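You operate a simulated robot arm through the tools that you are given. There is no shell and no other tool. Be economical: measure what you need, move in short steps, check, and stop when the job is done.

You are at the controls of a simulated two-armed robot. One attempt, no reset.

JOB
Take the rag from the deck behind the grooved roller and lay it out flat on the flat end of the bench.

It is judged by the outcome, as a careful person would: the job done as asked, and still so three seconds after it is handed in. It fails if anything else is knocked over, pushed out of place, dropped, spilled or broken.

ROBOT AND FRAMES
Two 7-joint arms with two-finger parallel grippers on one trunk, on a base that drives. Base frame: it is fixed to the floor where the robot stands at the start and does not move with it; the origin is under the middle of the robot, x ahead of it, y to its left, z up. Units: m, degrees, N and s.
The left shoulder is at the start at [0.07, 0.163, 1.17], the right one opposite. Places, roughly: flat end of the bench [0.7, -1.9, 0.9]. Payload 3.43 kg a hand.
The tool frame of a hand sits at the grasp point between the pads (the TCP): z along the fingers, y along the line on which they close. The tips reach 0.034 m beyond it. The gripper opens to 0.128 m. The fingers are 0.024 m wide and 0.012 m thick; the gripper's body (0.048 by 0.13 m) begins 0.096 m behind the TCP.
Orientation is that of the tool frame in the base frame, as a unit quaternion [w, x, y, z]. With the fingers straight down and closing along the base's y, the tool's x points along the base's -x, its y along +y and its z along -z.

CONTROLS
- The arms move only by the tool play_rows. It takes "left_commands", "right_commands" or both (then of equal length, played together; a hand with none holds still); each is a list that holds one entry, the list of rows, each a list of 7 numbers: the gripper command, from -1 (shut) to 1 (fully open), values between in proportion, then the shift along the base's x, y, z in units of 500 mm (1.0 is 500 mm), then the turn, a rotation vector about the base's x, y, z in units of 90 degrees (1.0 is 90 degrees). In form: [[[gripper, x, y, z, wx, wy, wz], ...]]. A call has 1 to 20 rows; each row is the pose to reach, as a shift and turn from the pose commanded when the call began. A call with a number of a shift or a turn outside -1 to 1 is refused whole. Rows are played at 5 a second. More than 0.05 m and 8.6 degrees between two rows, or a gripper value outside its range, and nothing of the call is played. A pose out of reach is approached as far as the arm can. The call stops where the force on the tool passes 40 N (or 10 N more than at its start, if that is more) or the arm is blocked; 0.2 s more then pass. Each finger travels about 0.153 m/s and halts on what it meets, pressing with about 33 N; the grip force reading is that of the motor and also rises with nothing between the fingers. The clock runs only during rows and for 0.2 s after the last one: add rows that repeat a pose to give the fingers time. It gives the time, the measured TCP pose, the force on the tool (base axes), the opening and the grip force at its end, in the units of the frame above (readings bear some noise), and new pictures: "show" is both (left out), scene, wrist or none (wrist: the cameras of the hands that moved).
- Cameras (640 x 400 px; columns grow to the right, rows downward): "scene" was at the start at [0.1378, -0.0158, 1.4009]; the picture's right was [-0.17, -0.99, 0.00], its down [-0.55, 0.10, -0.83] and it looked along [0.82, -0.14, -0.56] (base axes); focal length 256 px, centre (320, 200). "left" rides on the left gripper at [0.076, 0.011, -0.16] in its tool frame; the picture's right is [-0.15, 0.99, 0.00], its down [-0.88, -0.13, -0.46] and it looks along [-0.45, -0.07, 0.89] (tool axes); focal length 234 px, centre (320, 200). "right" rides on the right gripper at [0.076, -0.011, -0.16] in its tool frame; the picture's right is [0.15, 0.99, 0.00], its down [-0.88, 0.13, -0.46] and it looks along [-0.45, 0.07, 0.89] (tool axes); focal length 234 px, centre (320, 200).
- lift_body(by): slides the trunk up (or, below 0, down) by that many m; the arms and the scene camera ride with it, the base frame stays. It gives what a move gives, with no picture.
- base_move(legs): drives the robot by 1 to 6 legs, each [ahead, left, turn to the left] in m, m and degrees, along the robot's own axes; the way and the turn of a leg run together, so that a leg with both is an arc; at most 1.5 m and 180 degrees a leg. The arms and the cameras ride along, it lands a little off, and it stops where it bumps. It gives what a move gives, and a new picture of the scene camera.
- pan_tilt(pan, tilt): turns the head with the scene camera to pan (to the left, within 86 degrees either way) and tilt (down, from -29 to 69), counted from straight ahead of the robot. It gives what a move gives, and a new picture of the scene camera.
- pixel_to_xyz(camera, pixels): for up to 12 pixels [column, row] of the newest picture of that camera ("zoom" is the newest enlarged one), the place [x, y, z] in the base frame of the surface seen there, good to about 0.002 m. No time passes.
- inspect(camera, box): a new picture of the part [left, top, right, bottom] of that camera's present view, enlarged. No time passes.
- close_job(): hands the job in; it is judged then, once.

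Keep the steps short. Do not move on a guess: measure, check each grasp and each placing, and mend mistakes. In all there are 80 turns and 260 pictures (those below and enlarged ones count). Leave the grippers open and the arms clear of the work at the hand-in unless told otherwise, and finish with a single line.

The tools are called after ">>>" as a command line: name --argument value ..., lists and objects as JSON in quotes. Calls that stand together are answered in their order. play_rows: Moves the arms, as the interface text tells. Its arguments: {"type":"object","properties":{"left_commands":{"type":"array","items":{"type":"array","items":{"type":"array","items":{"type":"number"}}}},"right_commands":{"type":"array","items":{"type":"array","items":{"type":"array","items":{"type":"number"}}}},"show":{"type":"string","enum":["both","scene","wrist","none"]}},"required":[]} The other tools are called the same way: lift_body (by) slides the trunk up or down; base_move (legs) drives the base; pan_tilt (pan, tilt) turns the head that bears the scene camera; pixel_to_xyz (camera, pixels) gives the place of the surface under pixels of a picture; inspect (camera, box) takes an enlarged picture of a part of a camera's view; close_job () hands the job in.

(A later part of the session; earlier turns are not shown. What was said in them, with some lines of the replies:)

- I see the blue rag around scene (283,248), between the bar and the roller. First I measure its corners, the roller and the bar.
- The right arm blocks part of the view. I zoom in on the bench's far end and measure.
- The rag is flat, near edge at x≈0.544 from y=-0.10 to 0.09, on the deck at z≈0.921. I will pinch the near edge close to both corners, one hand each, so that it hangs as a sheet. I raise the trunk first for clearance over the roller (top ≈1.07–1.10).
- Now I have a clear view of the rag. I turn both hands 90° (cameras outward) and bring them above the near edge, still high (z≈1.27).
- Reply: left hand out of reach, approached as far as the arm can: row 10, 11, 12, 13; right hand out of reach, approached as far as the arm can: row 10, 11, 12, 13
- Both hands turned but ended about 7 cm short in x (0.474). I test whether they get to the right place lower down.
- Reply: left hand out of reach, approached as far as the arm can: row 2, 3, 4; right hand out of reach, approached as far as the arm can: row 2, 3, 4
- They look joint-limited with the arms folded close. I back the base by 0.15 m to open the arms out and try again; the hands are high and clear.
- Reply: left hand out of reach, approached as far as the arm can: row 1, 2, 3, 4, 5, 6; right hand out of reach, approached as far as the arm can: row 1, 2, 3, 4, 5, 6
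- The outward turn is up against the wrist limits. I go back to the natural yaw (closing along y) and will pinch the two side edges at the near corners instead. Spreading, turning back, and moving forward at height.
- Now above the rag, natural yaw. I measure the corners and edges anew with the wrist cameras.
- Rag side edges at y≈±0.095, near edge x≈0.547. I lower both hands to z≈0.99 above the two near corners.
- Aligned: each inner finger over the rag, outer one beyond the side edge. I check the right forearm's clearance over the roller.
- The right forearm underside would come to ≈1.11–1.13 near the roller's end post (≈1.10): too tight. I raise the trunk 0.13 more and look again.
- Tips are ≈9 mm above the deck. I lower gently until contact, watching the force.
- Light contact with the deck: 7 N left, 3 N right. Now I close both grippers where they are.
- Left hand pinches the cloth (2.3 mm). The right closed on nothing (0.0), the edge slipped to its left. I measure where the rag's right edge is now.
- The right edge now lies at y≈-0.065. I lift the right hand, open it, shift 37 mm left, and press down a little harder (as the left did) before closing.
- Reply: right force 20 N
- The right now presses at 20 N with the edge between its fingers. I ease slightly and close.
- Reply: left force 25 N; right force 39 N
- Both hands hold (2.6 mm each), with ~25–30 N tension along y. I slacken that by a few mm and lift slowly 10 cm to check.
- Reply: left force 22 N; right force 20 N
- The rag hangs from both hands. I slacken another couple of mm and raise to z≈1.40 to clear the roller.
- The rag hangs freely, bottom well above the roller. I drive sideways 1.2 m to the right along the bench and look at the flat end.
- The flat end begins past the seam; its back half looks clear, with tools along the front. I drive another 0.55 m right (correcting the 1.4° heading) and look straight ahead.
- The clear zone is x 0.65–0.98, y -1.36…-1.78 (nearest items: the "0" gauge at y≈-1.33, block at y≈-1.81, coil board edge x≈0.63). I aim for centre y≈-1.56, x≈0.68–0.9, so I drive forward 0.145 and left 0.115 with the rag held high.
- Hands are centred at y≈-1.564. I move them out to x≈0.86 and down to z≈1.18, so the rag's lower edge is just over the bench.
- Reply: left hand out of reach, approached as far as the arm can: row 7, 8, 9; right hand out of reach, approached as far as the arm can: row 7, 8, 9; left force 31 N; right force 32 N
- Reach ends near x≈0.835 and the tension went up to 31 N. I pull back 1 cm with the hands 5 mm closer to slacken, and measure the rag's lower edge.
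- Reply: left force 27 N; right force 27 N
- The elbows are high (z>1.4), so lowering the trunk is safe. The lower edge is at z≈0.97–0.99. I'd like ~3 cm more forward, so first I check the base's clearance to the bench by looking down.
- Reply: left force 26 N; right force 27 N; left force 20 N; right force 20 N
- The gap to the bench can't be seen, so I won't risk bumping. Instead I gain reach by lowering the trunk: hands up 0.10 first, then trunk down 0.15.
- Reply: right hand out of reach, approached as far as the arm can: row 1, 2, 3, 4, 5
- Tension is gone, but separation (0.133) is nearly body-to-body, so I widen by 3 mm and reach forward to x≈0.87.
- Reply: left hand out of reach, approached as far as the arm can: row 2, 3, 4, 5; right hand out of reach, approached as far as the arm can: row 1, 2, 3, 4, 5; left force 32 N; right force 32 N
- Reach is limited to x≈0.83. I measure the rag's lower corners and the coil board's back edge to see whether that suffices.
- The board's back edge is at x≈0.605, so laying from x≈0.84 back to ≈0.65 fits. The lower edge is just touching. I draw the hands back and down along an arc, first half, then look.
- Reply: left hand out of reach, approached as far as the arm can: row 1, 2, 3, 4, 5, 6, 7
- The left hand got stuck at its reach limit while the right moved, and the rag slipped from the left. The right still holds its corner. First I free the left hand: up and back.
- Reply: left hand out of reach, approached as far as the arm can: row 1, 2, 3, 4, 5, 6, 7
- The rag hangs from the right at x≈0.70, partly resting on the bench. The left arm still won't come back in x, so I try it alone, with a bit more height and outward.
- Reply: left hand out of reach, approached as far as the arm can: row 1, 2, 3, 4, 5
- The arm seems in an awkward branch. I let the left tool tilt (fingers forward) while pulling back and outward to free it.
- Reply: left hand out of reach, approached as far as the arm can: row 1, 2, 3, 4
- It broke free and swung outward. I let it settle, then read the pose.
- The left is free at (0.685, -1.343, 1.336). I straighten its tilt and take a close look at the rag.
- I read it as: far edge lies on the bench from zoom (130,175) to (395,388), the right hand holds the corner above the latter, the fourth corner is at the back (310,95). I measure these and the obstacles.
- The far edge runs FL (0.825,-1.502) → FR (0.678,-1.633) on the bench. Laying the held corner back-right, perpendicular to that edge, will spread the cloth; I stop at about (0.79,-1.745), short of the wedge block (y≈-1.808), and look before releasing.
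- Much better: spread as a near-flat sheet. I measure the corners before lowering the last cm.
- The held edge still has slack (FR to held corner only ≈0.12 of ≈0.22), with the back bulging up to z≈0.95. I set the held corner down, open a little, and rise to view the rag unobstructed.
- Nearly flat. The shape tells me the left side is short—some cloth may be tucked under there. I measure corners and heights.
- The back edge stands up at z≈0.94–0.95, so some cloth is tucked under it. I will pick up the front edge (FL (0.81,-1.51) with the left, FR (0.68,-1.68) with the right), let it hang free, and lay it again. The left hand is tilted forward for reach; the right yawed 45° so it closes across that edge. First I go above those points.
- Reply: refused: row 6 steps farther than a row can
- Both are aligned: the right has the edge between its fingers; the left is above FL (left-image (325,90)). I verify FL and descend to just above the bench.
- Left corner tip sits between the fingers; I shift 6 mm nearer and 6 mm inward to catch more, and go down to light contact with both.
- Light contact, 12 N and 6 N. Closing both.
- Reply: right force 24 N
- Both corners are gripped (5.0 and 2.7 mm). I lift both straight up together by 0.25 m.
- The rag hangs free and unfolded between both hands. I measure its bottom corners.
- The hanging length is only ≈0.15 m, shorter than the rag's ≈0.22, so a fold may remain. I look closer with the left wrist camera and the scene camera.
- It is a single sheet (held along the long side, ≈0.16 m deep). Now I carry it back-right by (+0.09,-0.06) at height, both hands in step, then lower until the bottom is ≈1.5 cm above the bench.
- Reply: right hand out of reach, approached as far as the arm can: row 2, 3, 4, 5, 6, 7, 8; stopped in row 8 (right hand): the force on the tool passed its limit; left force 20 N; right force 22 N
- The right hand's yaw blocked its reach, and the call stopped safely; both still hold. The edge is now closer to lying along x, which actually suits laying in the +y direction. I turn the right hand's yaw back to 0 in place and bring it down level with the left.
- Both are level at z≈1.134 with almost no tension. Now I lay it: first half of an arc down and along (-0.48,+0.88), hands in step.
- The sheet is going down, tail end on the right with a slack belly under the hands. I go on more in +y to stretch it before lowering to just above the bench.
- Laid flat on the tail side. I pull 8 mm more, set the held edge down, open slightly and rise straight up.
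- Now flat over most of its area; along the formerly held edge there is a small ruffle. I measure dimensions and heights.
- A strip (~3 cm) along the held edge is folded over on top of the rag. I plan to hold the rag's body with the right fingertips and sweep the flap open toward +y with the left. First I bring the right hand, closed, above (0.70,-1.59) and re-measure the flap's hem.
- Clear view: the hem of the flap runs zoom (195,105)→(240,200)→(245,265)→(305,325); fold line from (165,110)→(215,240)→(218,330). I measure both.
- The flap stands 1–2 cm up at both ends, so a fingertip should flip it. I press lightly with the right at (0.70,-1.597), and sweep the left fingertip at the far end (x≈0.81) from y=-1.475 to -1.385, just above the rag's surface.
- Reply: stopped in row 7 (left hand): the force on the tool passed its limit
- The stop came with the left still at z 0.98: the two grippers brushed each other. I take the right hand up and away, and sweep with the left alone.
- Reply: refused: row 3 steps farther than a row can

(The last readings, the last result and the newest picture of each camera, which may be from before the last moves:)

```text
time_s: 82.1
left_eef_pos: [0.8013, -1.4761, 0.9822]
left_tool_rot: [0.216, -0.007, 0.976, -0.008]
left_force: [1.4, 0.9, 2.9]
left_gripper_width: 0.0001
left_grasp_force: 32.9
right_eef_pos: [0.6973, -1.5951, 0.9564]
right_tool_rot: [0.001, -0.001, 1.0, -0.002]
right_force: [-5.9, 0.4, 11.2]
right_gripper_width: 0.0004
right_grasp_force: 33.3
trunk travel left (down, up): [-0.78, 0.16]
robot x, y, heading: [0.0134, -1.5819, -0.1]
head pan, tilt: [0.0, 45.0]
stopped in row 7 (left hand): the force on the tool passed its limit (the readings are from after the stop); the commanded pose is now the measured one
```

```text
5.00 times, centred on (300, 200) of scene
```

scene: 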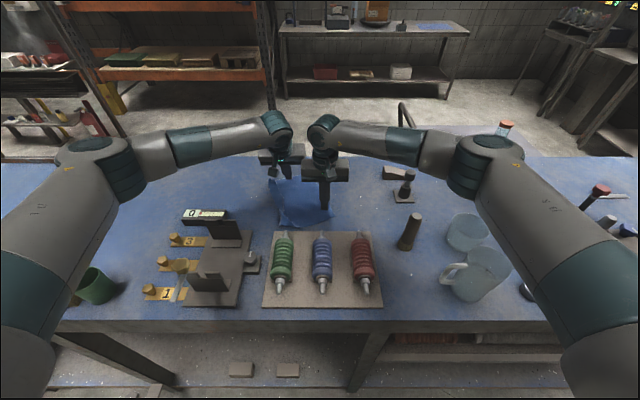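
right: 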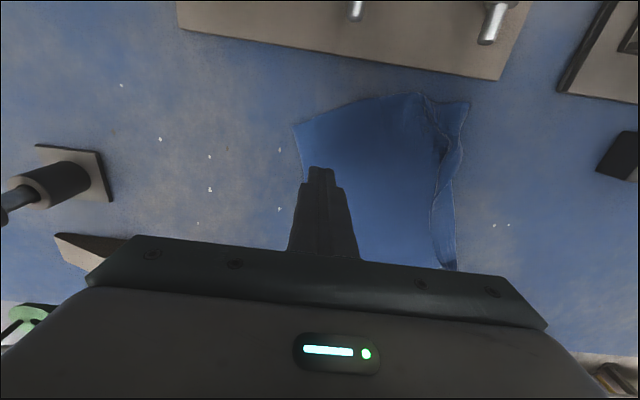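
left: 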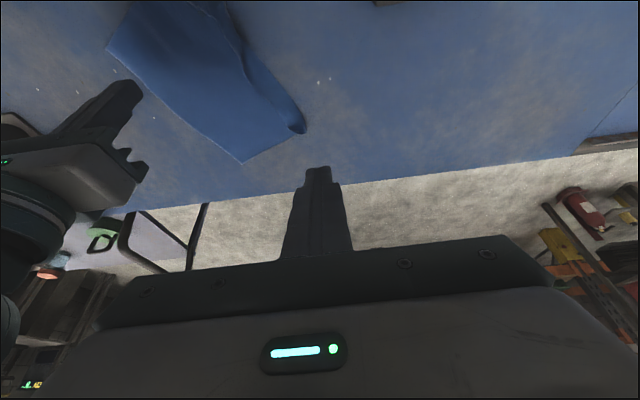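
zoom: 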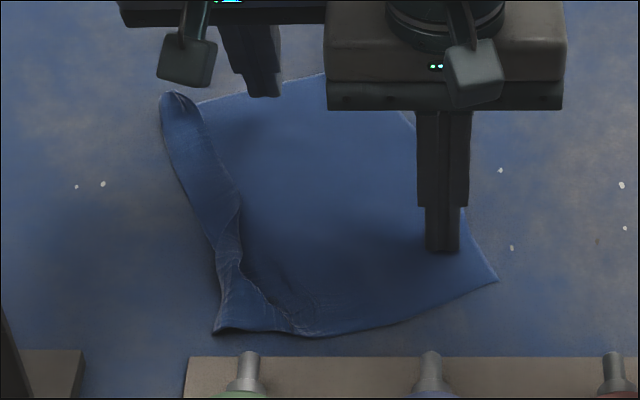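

>>> play_rows --right_commands '[[[-1, 0, 0, 0.04, 0, 0, 0], [-1, 0, -0.04, 0.1, 0, 0, 0], [-1, -0.02, -0.09, 0.17, 0, 0, 0], [-1, -0.04, -0.14, 0.24, 0, 0, 0], [-1, -0.06, -0.19, 0.31, 0, 0, 0], [-1, -0.08, -0.24, 0.38, 0, 0, 0], [-1, -0.1, -0.29, 0.42, 0, 0, 0], [-1, -0.1, -0.29, 0.42, 0, 0, 0], [-1, -0.1, -0.29, 0.42, 0, 0, 0], [-1, -0.1, -0.29, 0.42, 0, 0, 0], [-1, -0.1, -0.29, 0.42, 0, 0, 0], [-1, -0.1, -0.29, 0.42, 0, 0, 0], [-1, -0.1, -0.29, 0.42, 0, 0, 0], [-1, -0.1, -0.29, 0.42, 0, 0, 0], [-1, -0.1, -0.29, 0.42, 0, 0, 0], [-1, -0.1, -0.29, 0.42, 0, 0, 0]]]' --left_commands '[[[-1, -0.005, 0, 0.02, 0, 0, 0], [-1, -0.005, 0, 0.02, 0, 0, 0], [-1, -0.005, 0, 0.02, 0, 0, 0], [-1, -0.005, 0, 0.02, 0, 0, 0], [-1, -0.005, 0, -0.02, 0, 0, 0], [-1, -0.005, 0, -0.041, 0, 0, 0], [-1, -0.005, 0.03, -0.041, 0, 0, 0], [-1, -0.005, 0.065, -0.041, 0, 0, 0], [-1, -0.005, 0.1, -0.041, 0, 0, 0], [-1, -0.005, 0.135, -0.041, 0, 0, 0], [-1, -0.005, 0.17, -0.041, 0, 0, 0], [-1, -0.005, 0.2, -0.041, 0, 0, 0], [-1, -0.005, 0.22, 0.0, 0, 0, 0], [-1, -0.005, 0.24, 0.08, 0, 0, 0], [-1, -0.005, 0.26, 0.16, 0, 0, 0], [-1, -0.005, 0.26, 0.16, 0, 0, 0]]]' --show "scene"

>>> inspect --camera "scene" --box '[250, 160, 350, 240]'

```text
time_s: 85.5
left_eef_pos: [0.7961, -1.3454, 1.063]
left_tool_rot: [0.215, -0.006, 0.976, -0.008]
left_force: [-0.4, 0.0, 0.3]
left_gripper_width: 0.0002
left_grasp_force: 32.9
right_eef_pos: [0.645, -1.7426, 1.1634]
right_tool_rot: [0.0, 0.0, 1.0, -0.003]
right_force: [-0.5, -0.4, 0.1]
right_gripper_width: 0.0
right_grasp_force: 33.3
trunk travel left (down, up): [-0.78, 0.16]
robot x, y, heading: [0.0118, -1.5865, -0.1]
head pan, tilt: [0.0, 45.0]
```

scene: 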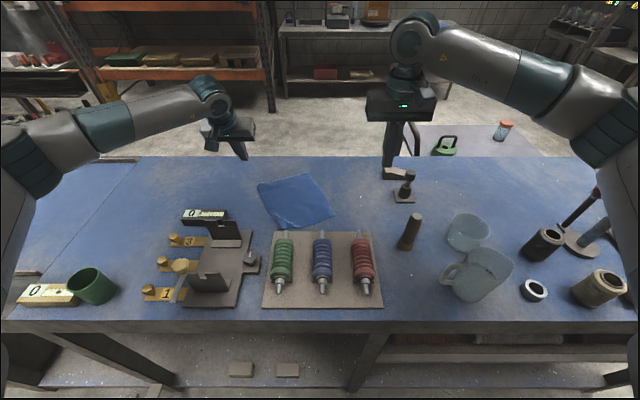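

```text
5.00 times, centred on (300, 200) of scene
```

zoom: 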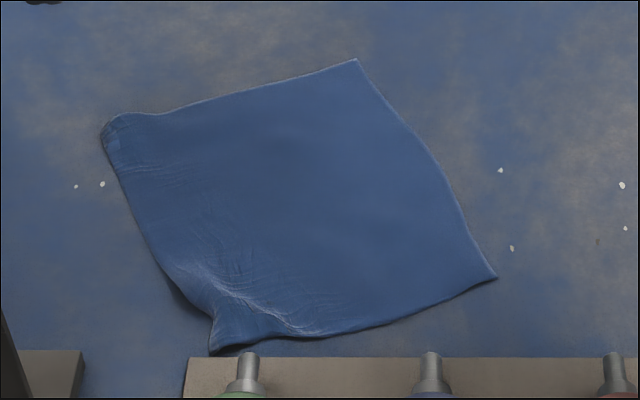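

The sweep opened the flap; the rag now shows its full rectangle. A ruffle remains at the near-left corner, zoom (210,310). I measure it.

>>> pixel_to_xyz --camera "zoom" --pixels '[[110, 130], [355, 63], [492, 277], [215, 345], [200, 290], [235, 290], [265, 310], [215, 320], [180, 280], [300, 330], [190, 365], [130, 150]]'

>>> inspect --camera "scene" --box '[270, 200, 330, 240]'

```text
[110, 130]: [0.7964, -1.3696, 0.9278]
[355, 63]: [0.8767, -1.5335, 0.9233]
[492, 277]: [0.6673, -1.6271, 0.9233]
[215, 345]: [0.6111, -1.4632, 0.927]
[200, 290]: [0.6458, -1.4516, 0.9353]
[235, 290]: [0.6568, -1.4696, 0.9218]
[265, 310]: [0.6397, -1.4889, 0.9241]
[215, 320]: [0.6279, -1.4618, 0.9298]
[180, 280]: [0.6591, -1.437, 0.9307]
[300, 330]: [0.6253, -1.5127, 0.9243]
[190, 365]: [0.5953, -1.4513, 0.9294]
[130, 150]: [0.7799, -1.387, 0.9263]
```

```text
10.00 times, centred on (300, 220) of scene
```

zoom: 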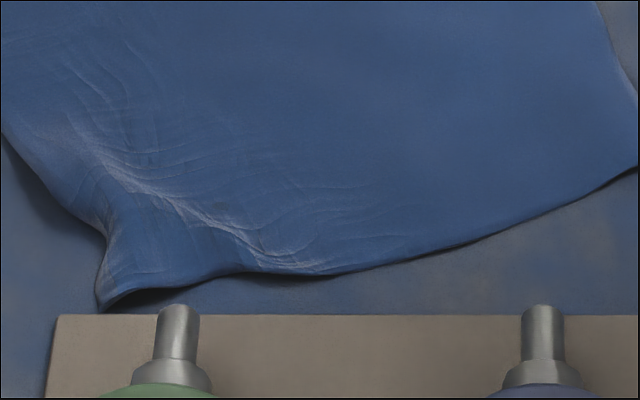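

Only a ridge (~1 cm high) near the corner (0.645,-1.452) is left. I straighten the left hand's tilt and smooth it with another light sweep from (0.655,-1.50) to (0.637,-1.405), away from the coil board.

>>> play_rows --left_commands '[[[-1, -0.05, -0.05, 0.02, 0, 0.09, 0], [-1, -0.11, -0.1, 0.02, 0, 0.18, 0], [-1, -0.17, -0.15, 0.02, 0, 0.27, 0], [-1, -0.23, -0.2, 0.02, 0, 0.27, 0], [-1, -0.27, -0.26, 0, 0, 0.27, 0], [-1, -0.282, -0.309, -0.05, 0, 0.27, 0], [-1, -0.282, -0.309, -0.12, 0, 0.27, 0], [-1, -0.282, -0.309, -0.18, 0, 0.27, 0], [-1, -0.282, -0.309, -0.212, 0, 0.27, 0], [-1, -0.288, -0.27, -0.212, 0, 0.27, 0], [-1, -0.296, -0.23, -0.212, 0, 0.27, 0], [-1, -0.304, -0.19, -0.212, 0, 0.27, 0], [-1, -0.312, -0.15, -0.212, 0, 0.27, 0], [-1, -0.318, -0.12, -0.21, 0, 0.27, 0], [-1, -0.318, -0.1, -0.16, 0, 0.27, 0], [-1, -0.318, -0.06, -0.08, 0, 0.27, 0], [-1, -0.318, 0.0, -0.01, 0, 0.27, 0], [-1, -0.318, 0.08, 0.04, 0, 0.27, 0], [-1, -0.318, 0.08, 0.04, 0, 0.27, 0]]]' --show "scene"

>>> inspect --camera "scene" --box '[250, 160, 350, 240]'

```text
time_s: 89.5
left_eef_pos: [0.6399, -1.3079, 1.083]
left_tool_rot: [0.005, -0.008, 1.0, -0.006]
left_force: [-0.8, -0.2, 0.8]
left_gripper_width: 0.0001
left_grasp_force: 33.3
right_eef_pos: [0.6447, -1.7429, 1.1634]
right_tool_rot: [0.0, -0.001, 1.0, -0.002]
right_force: [0.2, -0.6, -0.2]
right_gripper_width: 0.0
right_grasp_force: 32.9
trunk travel left (down, up): [-0.78, 0.16]
robot x, y, heading: [0.0079, -1.5772, 0.0]
head pan, tilt: [0.0, 45.0]
```

scene: 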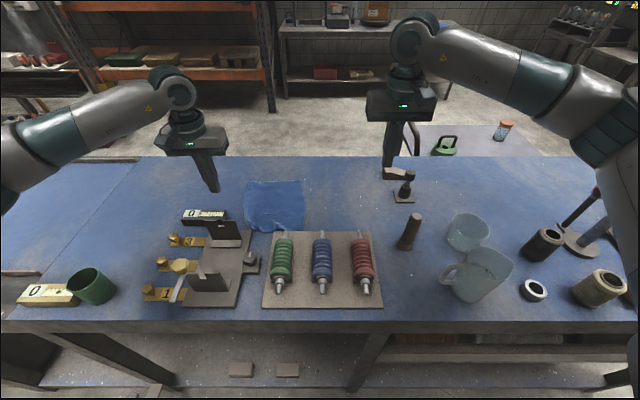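

```text
5.00 times, centred on (300, 200) of scene
```

zoom: 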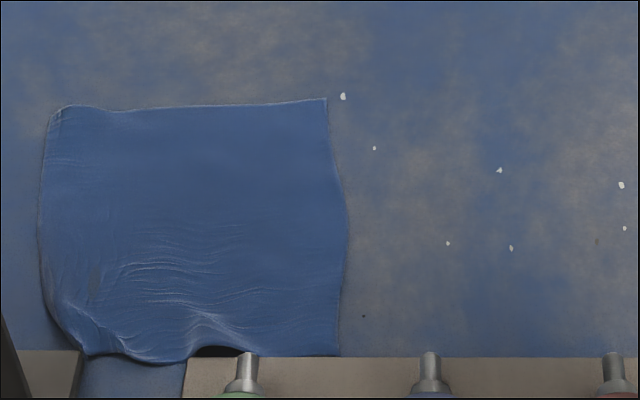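

The sweep smoothed the ridge but dragged the rag up against the boards' back edges (board itself unmoved: its corner still at zoom (187,357)). I measure and will slide the rag back to the clear area.

>>> pixel_to_xyz --camera "zoom" --pixels '[[55, 112], [323, 103], [335, 350], [340, 230], [190, 110], [50, 280], [90, 348], [165, 357], [210, 340], [200, 320], [120, 270], [200, 180]]'

>>> inspect --camera "left" --box '[0, 60, 320, 260]'

>>> inspect --camera "scene" --box '[240, 200, 310, 245]'

```text
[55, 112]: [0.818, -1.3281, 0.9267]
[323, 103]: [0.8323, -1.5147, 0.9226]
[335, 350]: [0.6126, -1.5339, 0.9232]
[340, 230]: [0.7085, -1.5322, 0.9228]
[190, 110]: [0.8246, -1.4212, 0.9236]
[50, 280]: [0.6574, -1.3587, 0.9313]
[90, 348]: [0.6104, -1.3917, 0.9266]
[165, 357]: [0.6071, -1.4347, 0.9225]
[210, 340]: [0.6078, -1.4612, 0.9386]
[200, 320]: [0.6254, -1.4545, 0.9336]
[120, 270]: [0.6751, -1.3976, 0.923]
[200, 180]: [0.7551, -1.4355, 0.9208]
```

```text
2.00 times, centred on (160, 160) of left
```

zoom: 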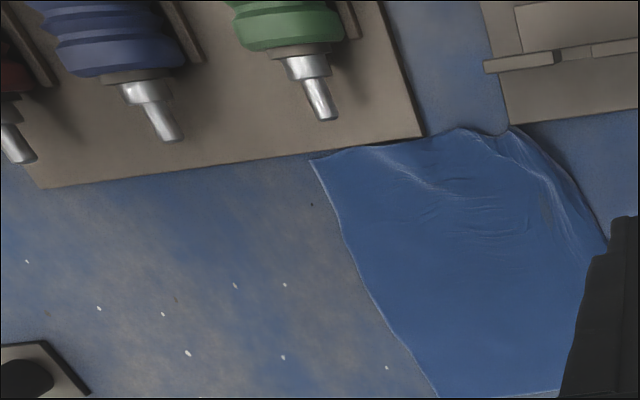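

```text
8.89 times, centred on (275, 222) of scene
```

zoom: 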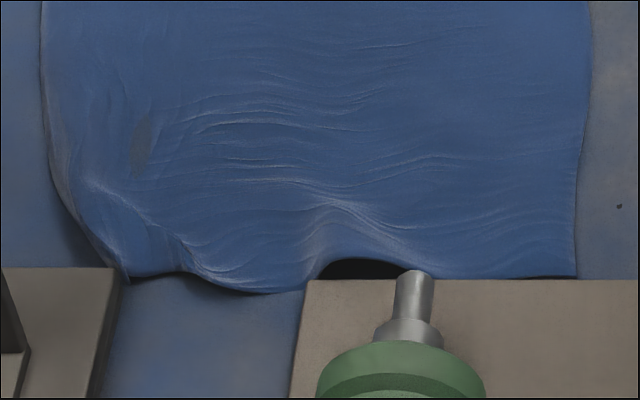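

The rag lies flush against the boards, not on them. I'll use the left hand fully open (two fingertips 0.13 m apart), tilted, to press near the far edge at (0.80,-1.42) and slide the rag back in +x. First go down to contact.

>>> play_rows --left_commands '[[[-0.4, 0.05, -0.03, 0.02, 0, -0.09, 0], [0.2, 0.11, -0.07, 0.02, 0, -0.18, 0], [0.8, 0.17, -0.11, 0, 0, -0.27, 0], [1, 0.23, -0.16, -0.03, 0, -0.27, 0], [1, 0.28, -0.2, -0.08, 0, -0.27, 0], [1, 0.294, -0.224, -0.15, 0, -0.27, 0], [1, 0.294, -0.224, -0.21, 0, -0.27, 0], [1, 0.294, -0.224, -0.243, 0, -0.27, 0], [1, 0.294, -0.224, -0.253, 0, -0.27, 0], [1, 0.294, -0.224, -0.256, 0, -0.27, 0], [1, 0.294, -0.224, -0.256, 0, -0.27, 0]]]' --show "both"

```text
time_s: 91.9
left_eef_pos: [0.7857, -1.4182, 0.9583]
left_tool_rot: [0.219, -0.006, 0.976, -0.008]
left_force: [2.3, 2.5, 26.6]
left_gripper_width: 0.1279
left_grasp_force: 0.1
right_eef_pos: [0.6423, -1.7424, 1.165]
right_tool_rot: [0.001, 0.0, 1.0, -0.003]
right_force: [0.0, -0.7, 0.7]
right_gripper_width: 0.0
right_grasp_force: 33.4
trunk travel left (down, up): [-0.78, 0.16]
robot x, y, heading: [0.012, -1.5834, 0.2]
head pan, tilt: [0.0, 45.0]
```

scene: 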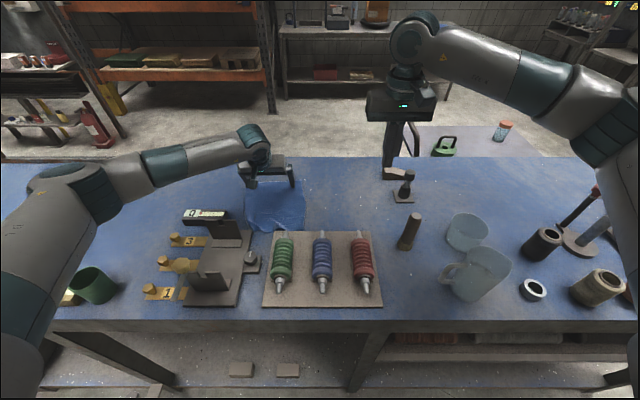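
left: 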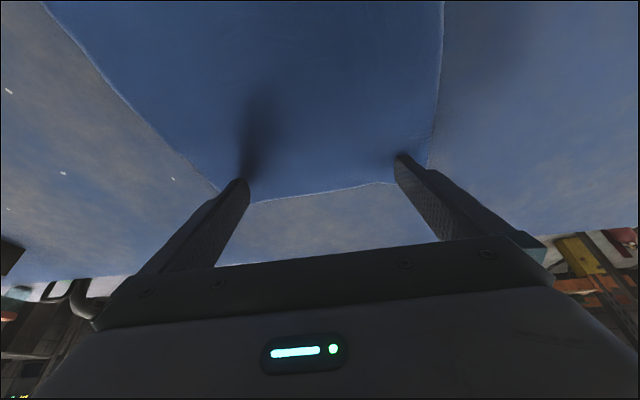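

Both fingertips press inside the two far corners (27 N). I ease a touch and slide back-right by (+0.055,-0.045), then lift straight up.

>>> play_rows --left_commands '[[[1, 0, 0, 0.002, 0, 0, 0], [1, 0.02, -0.014, 0.002, 0, 0, 0], [1, 0.04, -0.03, 0.002, 0, 0, 0], [1, 0.06, -0.048, 0.002, 0, 0, 0], [1, 0.08, -0.064, 0.002, 0, 0, 0], [1, 0.1, -0.08, 0.002, 0, 0, 0], [1, 0.11, -0.09, 0.002, 0, 0, 0], [1, 0.11, -0.09, 0.02, 0, 0, 0], [1, 0.11, -0.09, 0.08, 0, 0, 0], [1, 0.11, -0.09, 0.16, 0, 0, 0], [1, 0.09, -0.05, 0.24, 0, 0, 0], [1, 0.06, 0.02, 0.28, 0, 0, 0], [1, 0.03, 0.09, 0.32, 0, 0, 0], [1, 0.0, 0.16, 0.36, 0, 0, 0], [1, 0.0, 0.16, 0.36, 0, 0, 0]]]' --show "scene"

>>> inspect --camera "scene" --box '[250, 160, 350, 240]'

```text
time_s: 95.1
left_eef_pos: [0.7864, -1.3348, 1.1326]
left_tool_rot: [0.216, -0.007, 0.976, -0.007]
left_force: [0.7, -1.3, 0.7]
left_gripper_width: 0.1281
left_grasp_force: 0.0
right_eef_pos: [0.6454, -1.7421, 1.1628]
right_tool_rot: [0.0, -0.001, 1.0, -0.001]
right_force: [0.2, -0.1, -0.8]
right_gripper_width: 0.0
right_grasp_force: 33.2
trunk travel left (down, up): [-0.78, 0.16]
robot x, y, heading: [0.0124, -1.5794, -0.1]
head pan, tilt: [0.0, 45.0]
```

scene: 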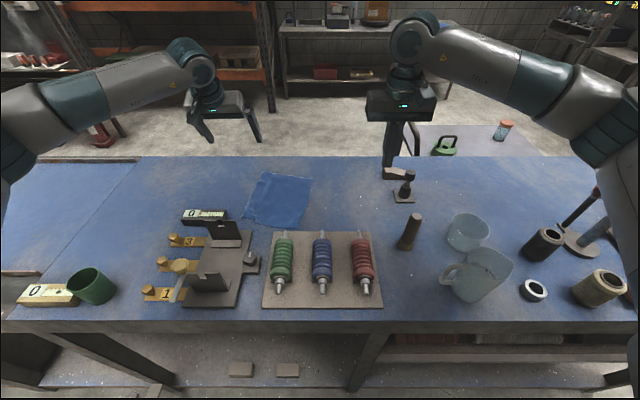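

```text
5.00 times, centred on (300, 200) of scene
```

zoom: 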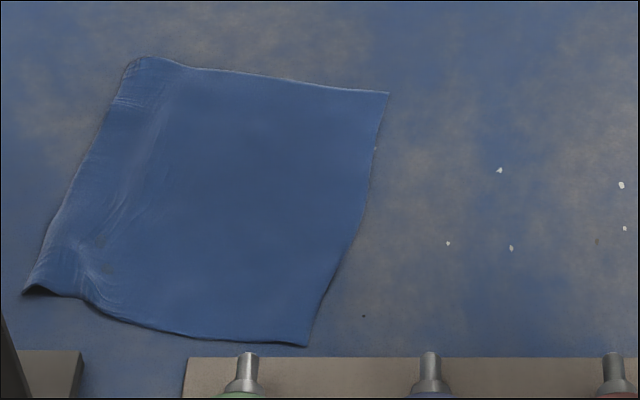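

Very good: a flat full rectangle, free of the boards. I check remaining heights and clearances.

>>> pixel_to_xyz --camera "zoom" --pixels '[[130, 65], [385, 95], [303, 342], [30, 285], [60, 260], [88, 250], [85, 285], [135, 110], [200, 200], [200, 330], [370, 200], [60, 210]]'

>>> inspect --camera "left" --box '[60, 0, 380, 200]'

>>> inspect --camera "right" --box '[320, 20, 640, 240]'

```text
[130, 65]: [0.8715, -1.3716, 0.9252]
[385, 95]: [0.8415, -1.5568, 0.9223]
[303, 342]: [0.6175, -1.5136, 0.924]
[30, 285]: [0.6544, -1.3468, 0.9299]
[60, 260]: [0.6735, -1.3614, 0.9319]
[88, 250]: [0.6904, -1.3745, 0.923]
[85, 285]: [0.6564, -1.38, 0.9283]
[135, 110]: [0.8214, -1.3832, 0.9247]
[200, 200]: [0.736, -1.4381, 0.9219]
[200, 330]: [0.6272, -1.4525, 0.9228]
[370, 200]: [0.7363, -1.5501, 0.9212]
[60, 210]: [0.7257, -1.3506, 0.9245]
```

```text
2.00 times, centred on (220, 100) of left
```

zoom: 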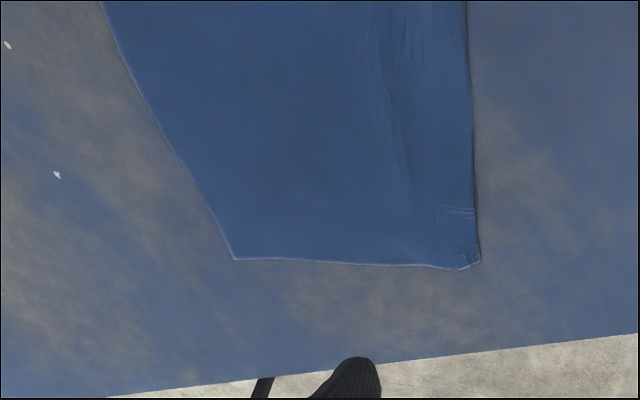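

```text
1.82 times, centred on (480, 130) of right
```

zoom: 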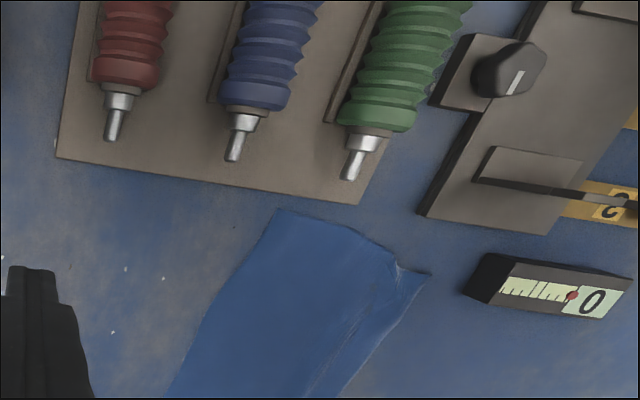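

Full size (≈0.19 × 0.23 m), everything within a few mm of the bench save a slight pucker at one corner; clear of all items. I now open the grippers and raise both arms up and away.

>>> play_rows --left_commands '[[[1, 0, 0.02, 0.06, 0, 0.09, 0], [1, -0.02, 0.05, 0.12, 0, 0.18, 0], [1, -0.06, 0.08, 0.18, 0, 0.27, 0], [1, -0.12, 0.1, 0.24, 0, 0.27, 0], [1, -0.18, 0.12, 0.28, 0, 0.27, 0], [1, -0.24, 0.14, 0.3, 0, 0.27, 0], [1, -0.24, 0.14, 0.3, 0, 0.27, 0]]]' --right_commands '[[[-1, 0, 0, 0.06, 0, 0, 0], [-0.4, 0, -0.02, 0.12, 0, 0, 0], [0.2, 0, -0.05, 0.18, 0, 0, 0], [0.8, 0, -0.08, 0.22, 0, 0, 0], [1, -0.04, -0.1, 0.24, 0, 0, 0], [1, -0.08, -0.12, 0.24, 0, 0, 0], [1, -0.08, -0.12, 0.24, 0, 0, 0]]]' --show "scene"

>>> base_move --legs '[[-0.3, 0, 0]]'

>>> inspect --camera "scene" --box '[160, 90, 480, 290]'

```text
time_s: 96.7
left_eef_pos: [0.6676, -1.2656, 1.28]
left_tool_rot: [0.004, -0.009, 1.0, -0.006]
left_force: [0.5, 0.2, -0.2]
left_gripper_width: 0.1281
left_grasp_force: 0.0
right_eef_pos: [0.6085, -1.8004, 1.2802]
right_tool_rot: [-0.001, 0.0, 1.0, -0.002]
right_force: [0.0, 0.1, -0.6]
right_gripper_width: 0.1281
right_grasp_force: 0.0
trunk travel left (down, up): [-0.78, 0.16]
robot x, y, heading: [0.0175, -1.5823, 0.0]
head pan, tilt: [0.0, 45.0]
```

scene: 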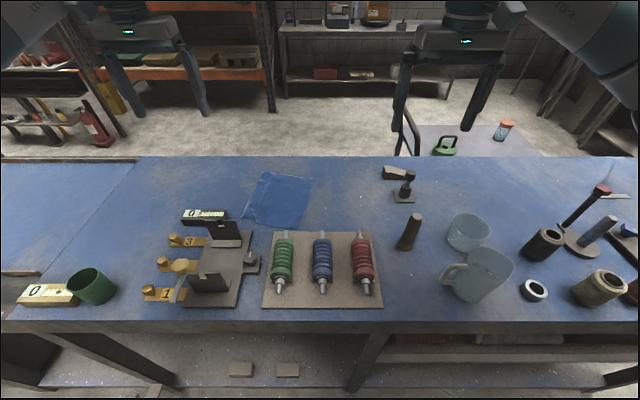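

```text
time_s: 98.8
left_eef_pos: [0.3571, -1.2646, 1.2811]
left_tool_rot: [0.005, -0.009, 1.0, -0.006]
left_force: [0.3, -0.1, 0.6]
left_gripper_width: 0.1281
left_grasp_force: 0.0
right_eef_pos: [0.3014, -1.8, 1.2799]
right_tool_rot: [-0.001, -0.003, 1.0, -0.002]
right_force: [0.1, -0.4, -0.1]
right_gripper_width: 0.1281
right_grasp_force: 0.1
trunk travel left (down, up): [-0.78, 0.16]
robot x, y, heading: [-0.2993, -1.5849, 0.1]
head pan, tilt: [0.0, 45.0]
```

scene: 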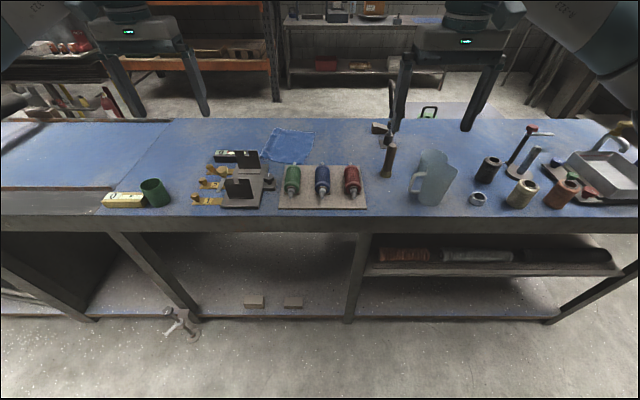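

```text
2.00 times, centred on (320, 190) of scene
```

zoom: 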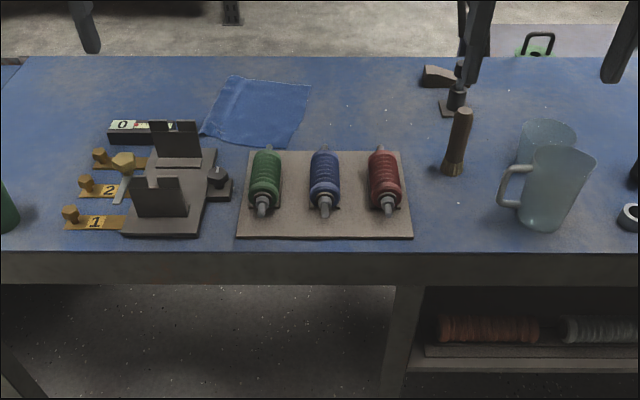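

The rag lies flat on the flat end of the bench, all other items are where they were, grippers open, and the arms are clear. I hand in.

>>> close_job

```text
The job is handed in.
```

The rag is laid out flat on the flat end of the bench, at about x 0.74, y -1.45, with a slight pucker (under 1 cm) at its near-left corner; nothing else looks moved, both grippers are open and the arms are clear.
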